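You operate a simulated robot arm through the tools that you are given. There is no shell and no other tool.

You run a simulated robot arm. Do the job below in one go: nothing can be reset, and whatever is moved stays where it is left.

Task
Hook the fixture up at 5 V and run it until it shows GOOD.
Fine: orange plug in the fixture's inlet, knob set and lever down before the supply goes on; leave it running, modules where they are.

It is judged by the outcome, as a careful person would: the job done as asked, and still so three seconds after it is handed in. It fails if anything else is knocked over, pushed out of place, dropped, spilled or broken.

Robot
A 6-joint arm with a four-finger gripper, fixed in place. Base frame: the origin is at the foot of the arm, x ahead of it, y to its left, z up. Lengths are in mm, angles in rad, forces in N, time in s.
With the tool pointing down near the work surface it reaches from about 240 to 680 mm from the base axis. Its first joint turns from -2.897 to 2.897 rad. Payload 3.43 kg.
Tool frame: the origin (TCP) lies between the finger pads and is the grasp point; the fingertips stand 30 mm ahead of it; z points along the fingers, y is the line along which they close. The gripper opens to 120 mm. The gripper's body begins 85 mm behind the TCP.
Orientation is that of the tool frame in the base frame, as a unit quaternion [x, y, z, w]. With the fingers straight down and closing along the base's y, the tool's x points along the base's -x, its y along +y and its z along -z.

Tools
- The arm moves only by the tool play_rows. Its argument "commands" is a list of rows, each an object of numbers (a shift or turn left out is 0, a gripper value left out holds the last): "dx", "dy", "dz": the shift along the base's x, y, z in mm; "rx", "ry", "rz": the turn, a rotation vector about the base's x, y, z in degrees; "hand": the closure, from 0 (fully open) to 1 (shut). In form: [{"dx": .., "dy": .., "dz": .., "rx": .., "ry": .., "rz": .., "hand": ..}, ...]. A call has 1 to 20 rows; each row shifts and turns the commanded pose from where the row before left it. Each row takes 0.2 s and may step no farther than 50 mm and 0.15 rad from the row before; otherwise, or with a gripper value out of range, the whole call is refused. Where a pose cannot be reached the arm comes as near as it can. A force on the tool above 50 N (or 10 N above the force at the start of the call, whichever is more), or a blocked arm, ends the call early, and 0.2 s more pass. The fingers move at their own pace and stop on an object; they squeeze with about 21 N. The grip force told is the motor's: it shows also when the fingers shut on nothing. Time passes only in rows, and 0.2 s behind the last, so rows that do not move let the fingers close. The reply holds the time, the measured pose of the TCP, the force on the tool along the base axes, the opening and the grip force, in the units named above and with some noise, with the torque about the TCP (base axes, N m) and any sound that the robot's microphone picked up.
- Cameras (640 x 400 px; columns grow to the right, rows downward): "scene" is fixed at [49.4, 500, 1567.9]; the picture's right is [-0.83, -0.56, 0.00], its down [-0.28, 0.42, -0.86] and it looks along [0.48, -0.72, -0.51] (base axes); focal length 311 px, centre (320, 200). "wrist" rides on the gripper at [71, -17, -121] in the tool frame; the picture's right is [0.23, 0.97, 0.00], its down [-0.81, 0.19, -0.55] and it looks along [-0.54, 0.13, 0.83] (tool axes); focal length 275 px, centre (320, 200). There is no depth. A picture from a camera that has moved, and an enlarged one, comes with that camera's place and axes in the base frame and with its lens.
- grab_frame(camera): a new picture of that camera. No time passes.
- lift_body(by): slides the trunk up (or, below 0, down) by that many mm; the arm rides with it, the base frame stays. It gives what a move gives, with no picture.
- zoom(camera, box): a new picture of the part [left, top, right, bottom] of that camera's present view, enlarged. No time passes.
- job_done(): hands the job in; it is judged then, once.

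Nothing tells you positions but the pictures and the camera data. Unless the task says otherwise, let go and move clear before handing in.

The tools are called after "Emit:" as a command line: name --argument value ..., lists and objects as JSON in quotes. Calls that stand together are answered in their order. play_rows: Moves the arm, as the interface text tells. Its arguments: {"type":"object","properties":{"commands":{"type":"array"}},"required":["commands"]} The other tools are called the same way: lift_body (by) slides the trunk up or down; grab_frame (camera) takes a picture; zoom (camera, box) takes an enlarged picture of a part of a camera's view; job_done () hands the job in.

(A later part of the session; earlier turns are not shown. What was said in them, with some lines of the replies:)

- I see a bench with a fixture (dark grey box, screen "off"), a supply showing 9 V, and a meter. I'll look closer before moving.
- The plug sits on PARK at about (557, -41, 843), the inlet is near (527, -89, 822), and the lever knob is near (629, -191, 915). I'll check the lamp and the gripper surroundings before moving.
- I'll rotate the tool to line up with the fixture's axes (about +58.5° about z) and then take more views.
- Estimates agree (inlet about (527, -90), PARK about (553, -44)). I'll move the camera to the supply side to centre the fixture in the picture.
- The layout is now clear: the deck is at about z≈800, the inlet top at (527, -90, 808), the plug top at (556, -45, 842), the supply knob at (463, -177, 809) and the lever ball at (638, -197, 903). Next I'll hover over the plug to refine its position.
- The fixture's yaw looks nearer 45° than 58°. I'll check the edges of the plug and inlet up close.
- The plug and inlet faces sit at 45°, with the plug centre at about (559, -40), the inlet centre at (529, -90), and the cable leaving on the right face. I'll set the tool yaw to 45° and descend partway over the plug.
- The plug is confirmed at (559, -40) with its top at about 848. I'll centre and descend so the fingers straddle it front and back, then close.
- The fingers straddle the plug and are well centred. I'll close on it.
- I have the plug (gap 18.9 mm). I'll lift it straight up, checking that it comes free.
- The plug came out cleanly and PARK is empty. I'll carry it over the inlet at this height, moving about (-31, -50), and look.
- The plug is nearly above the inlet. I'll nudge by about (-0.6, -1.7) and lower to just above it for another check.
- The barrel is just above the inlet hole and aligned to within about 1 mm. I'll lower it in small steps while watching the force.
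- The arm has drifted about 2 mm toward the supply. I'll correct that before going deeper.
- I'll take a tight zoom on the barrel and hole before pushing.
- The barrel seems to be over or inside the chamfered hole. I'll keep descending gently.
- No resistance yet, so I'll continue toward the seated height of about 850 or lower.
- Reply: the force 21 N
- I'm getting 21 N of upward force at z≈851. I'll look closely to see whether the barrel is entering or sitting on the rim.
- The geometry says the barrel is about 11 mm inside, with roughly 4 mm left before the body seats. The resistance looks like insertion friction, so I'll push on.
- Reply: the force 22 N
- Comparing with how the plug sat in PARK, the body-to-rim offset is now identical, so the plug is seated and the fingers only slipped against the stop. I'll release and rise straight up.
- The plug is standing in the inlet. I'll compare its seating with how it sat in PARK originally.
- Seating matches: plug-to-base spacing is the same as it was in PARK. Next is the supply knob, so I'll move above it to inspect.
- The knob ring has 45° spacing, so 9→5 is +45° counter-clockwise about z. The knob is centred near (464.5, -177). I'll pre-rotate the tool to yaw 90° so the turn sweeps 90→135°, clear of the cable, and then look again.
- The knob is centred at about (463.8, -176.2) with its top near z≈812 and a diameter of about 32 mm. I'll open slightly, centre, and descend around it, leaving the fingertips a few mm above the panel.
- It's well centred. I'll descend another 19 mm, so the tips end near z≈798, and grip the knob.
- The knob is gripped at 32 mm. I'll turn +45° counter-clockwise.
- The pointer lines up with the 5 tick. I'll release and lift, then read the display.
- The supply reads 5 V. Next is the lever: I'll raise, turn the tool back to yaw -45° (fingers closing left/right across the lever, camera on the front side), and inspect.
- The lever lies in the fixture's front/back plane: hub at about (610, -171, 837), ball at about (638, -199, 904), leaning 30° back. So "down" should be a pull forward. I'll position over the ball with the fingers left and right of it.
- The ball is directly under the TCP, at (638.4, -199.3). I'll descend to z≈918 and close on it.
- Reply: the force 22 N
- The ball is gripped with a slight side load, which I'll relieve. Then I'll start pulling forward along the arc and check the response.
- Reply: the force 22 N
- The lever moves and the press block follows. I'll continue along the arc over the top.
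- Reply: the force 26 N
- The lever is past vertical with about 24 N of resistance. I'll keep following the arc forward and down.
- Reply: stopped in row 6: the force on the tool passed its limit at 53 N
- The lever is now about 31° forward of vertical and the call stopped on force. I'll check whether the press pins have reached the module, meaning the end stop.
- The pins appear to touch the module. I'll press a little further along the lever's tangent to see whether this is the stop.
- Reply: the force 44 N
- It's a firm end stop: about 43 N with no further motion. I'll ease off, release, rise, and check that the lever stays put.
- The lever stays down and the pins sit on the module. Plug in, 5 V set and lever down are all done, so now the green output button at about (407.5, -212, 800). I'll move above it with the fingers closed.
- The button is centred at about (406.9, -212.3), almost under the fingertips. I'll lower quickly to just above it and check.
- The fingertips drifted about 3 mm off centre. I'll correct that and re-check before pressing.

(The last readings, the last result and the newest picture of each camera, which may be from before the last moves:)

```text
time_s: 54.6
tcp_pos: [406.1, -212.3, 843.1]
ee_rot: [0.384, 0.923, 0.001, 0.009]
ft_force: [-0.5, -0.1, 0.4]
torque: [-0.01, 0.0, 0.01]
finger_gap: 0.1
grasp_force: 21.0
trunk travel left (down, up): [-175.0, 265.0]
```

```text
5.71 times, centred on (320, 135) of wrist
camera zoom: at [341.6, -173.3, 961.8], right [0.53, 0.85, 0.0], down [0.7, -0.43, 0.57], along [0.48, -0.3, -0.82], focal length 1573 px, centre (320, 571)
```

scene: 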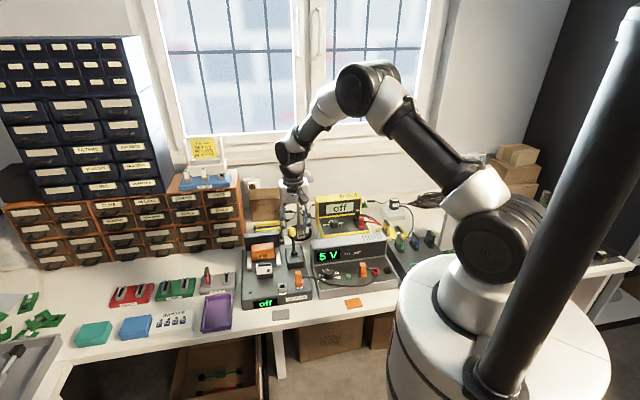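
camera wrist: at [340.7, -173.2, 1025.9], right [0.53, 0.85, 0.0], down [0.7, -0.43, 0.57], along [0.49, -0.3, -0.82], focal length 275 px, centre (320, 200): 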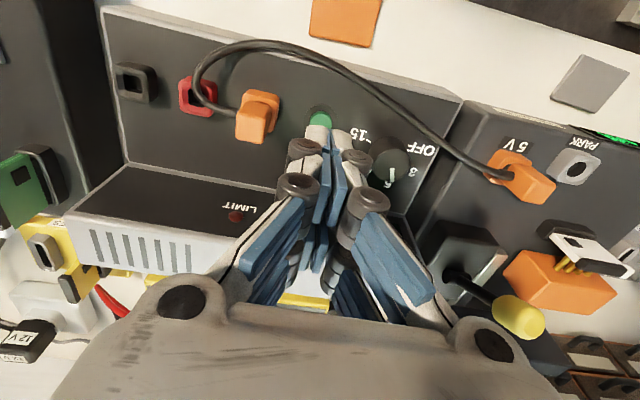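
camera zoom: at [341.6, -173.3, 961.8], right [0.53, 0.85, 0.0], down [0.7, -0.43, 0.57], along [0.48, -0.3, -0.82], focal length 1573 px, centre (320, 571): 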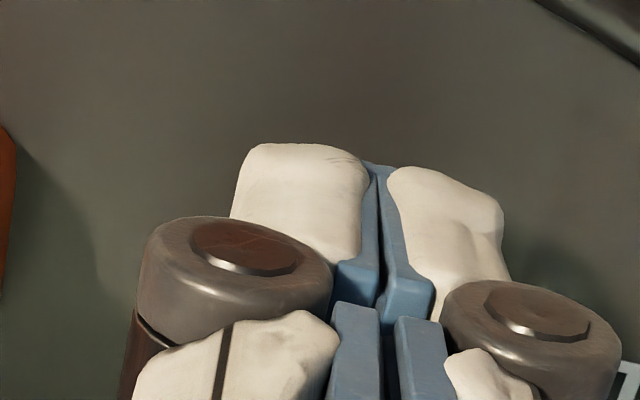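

Projecting the known coordinates into the scene view shows both tip and button match within about 1 mm, so alignment is good. I'll press down slowly.

Emit:
play_rows --commands '[{"dz": -5}, {"dz": -4}, {"dz": -2}, {"dz": -2}, {}]'

Emit:
zoom --camera "scene" --box '[235, 200, 385, 320]'

```text
time_s: 55.8
tcp_pos: [406.3, -210.7, 829.7]
ee_rot: [0.383, 0.924, 0.001, 0.01]
ft_force: [-0.6, 0.0, 0.1]
torque: [0.0, -0.01, -0.02]
finger_gap: 0.0
grasp_force: 21.3
trunk travel left (down, up): [-175.0, 265.0]
```

```text
3.33 times, centred on (310, 260) of scene
camera zoom: at [49.4, 500.0, 1567.9], right [-0.83, -0.56, 0.0], down [-0.28, 0.42, -0.86], along [0.48, -0.72, -0.51], focal length 1036 px, centre (353, 0)
```

zoom: 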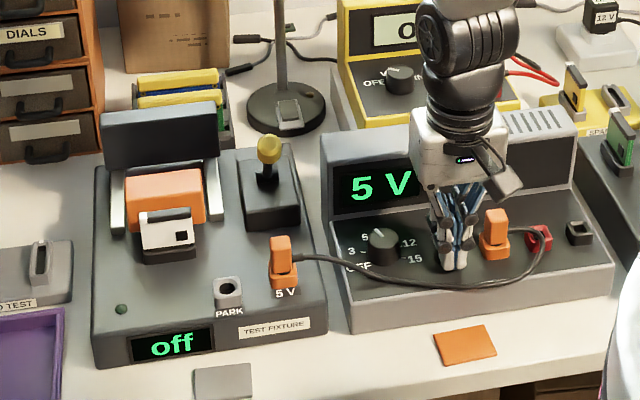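

There's no contact yet with the tip at about 800. I'll continue in 1 mm steps.

Emit:
play_rows --commands '[{"dz": -1}, {"dz": -1}, {"dz": -1}, {}]'

Emit:
zoom --camera "scene" --box '[235, 200, 385, 320]'

```text
time_s: 56.8
tcp_pos: [406.8, -211.5, 828.0]
ee_rot: [0.383, 0.924, 0.001, 0.009]
ft_force: [1.8, -0.7, 1.4]
torque: [0.04, -0.03, -0.03]
finger_gap: 6.3
grasp_force: 33.4
trunk travel left (down, up): [-175.0, 265.0]
heard: click
```

```text
3.33 times, centred on (310, 260) of scene
camera zoom: at [49.4, 500.0, 1567.9], right [-0.83, -0.56, 0.0], down [-0.28, 0.42, -0.86], along [0.48, -0.72, -0.51], focal length 1036 px, centre (353, 0)
```

zoom: 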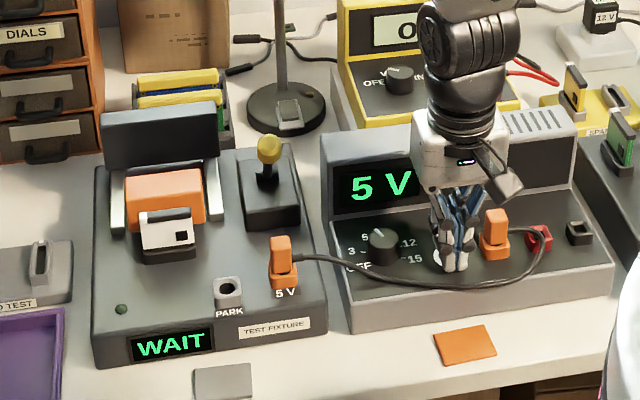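

A click, and the fixture shows WAIT, so the supply is on. I'll retract straight up and watch the display.

Emit:
play_rows --commands '[{"dz": 3}, {"dz": 15}, {"dz": 30}, {"dz": 40}, {"dz": 40}, {"dz": 20}, {}]'

Emit:
zoom --camera "scene" --box '[235, 200, 385, 320]'

```text
time_s: 58.4
tcp_pos: [406.2, -212.6, 976.0]
ee_rot: [0.383, 0.923, 0.001, 0.01]
ft_force: [-0.1, 0.2, -0.3]
torque: [-0.03, -0.03, 0.02]
finger_gap: 0.2
grasp_force: 33.5
trunk travel left (down, up): [-175.0, 265.0]
```

```text
3.33 times, centred on (310, 260) of scene
camera zoom: at [49.4, 500.0, 1567.9], right [-0.83, -0.56, 0.0], down [-0.28, 0.42, -0.86], along [0.48, -0.72, -0.51], focal length 1036 px, centre (353, 0)
```

zoom: 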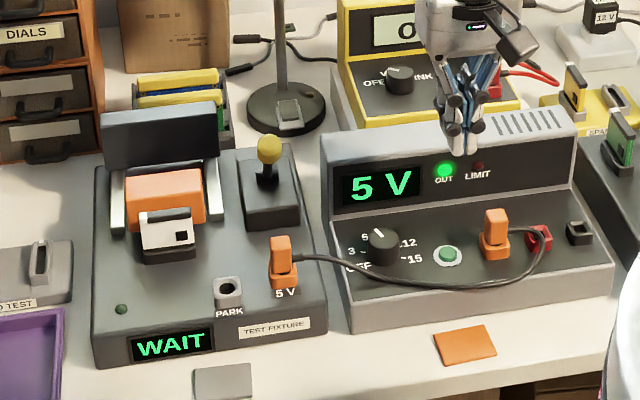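

The OUT light is on, LIMIT is off, and the fixture shows WAIT. I'll hold clear and wait for the result.

Emit:
play_rows --commands '[{"dz": 20}, {}, {}, {}, {}, {}, {}, {}, {}, {}, {}, {}, {}, {}, {}]'

Emit:
zoom --camera "scene" --box '[235, 200, 385, 320]'

```text
time_s: 61.6
tcp_pos: [405.7, -214.6, 995.8]
ee_rot: [0.383, 0.924, 0.001, 0.01]
ft_force: [0.2, 0.1, 0.2]
torque: [0.01, 0.0, 0.01]
finger_gap: 0.2
grasp_force: 33.5
trunk travel left (down, up): [-175.0, 265.0]
```

```text
3.33 times, centred on (310, 260) of scene
camera zoom: at [49.4, 500.0, 1567.9], right [-0.83, -0.56, 0.0], down [-0.28, 0.42, -0.86], along [0.48, -0.72, -0.51], focal length 1036 px, centre (353, 0)
```

zoom: 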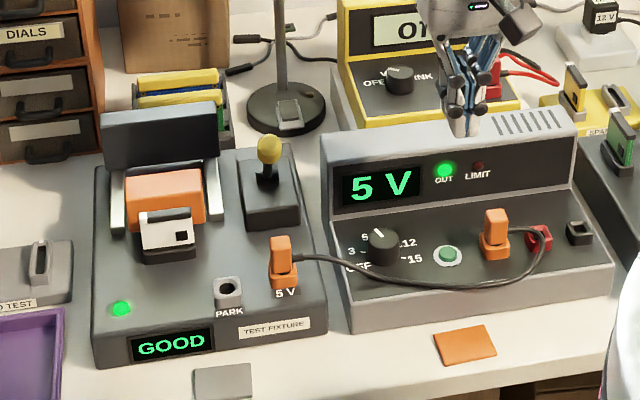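

The fixture shows GOOD with its green lamp lit. I'll do one last check that it holds and that nothing else was disturbed.

Emit:
play_rows --commands '[{"dz": 20}, {}, {}, {}, {}, {}, {}, {}, {}, {}]'

Emit:
grab_frame --camera "scene"

Emit:
zoom --camera "scene" --box '[235, 200, 385, 320]'

```text
time_s: 63.8
tcp_pos: [405.4, -213.1, 1016.6]
ee_rot: [0.383, 0.924, 0.001, 0.01]
ft_force: [0.2, 0.7, -1.0]
torque: [-0.01, 0.02, 0.01]
finger_gap: 0.1
grasp_force: 33.1
trunk travel left (down, up): [-175.0, 265.0]
```

```text
taken
```

scene: 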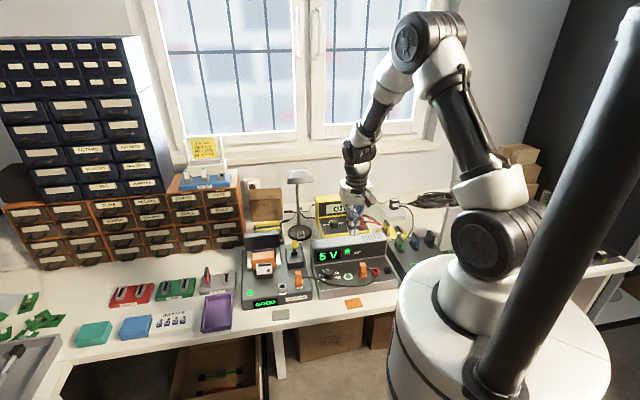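

```text
3.33 times, centred on (310, 260) of scene
camera zoom: at [49.4, 500.0, 1567.9], right [-0.83, -0.56, 0.0], down [-0.28, 0.42, -0.86], along [0.48, -0.72, -0.51], focal length 1036 px, centre (353, 0)
```

zoom: 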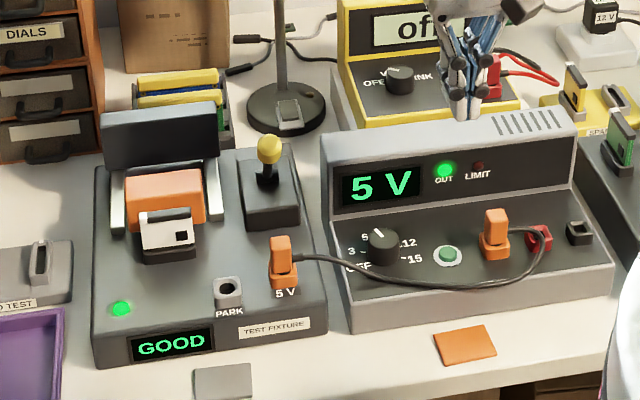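

GOOD holds: the supply is on at 5 V, the lever is down, the plug is in the inlet, nothing else has moved, and the arm is clear. I'm handing in.

Emit:
job_done

```text
The job is handed in.
```

The fixture is hooked up at 5 V and showing GOOD, with its green lamp lit, and I've left it running.

- **Order:** the orange plug went into the fixture's inlet, the knob went from 9 to 5 and the lever went down, all before I pressed the supply's green button.
- **Supply:** it reads 5 V with the OUT light on and the LIMIT light off.
- **Result:** the fixture showed WAIT for a few seconds, then GOOD, and was still showing it about two seconds later when I handed the job in.
- **Rest of the bench:** the modules are where they were, I saw nothing else moved or knocked over, and the arm is clear.
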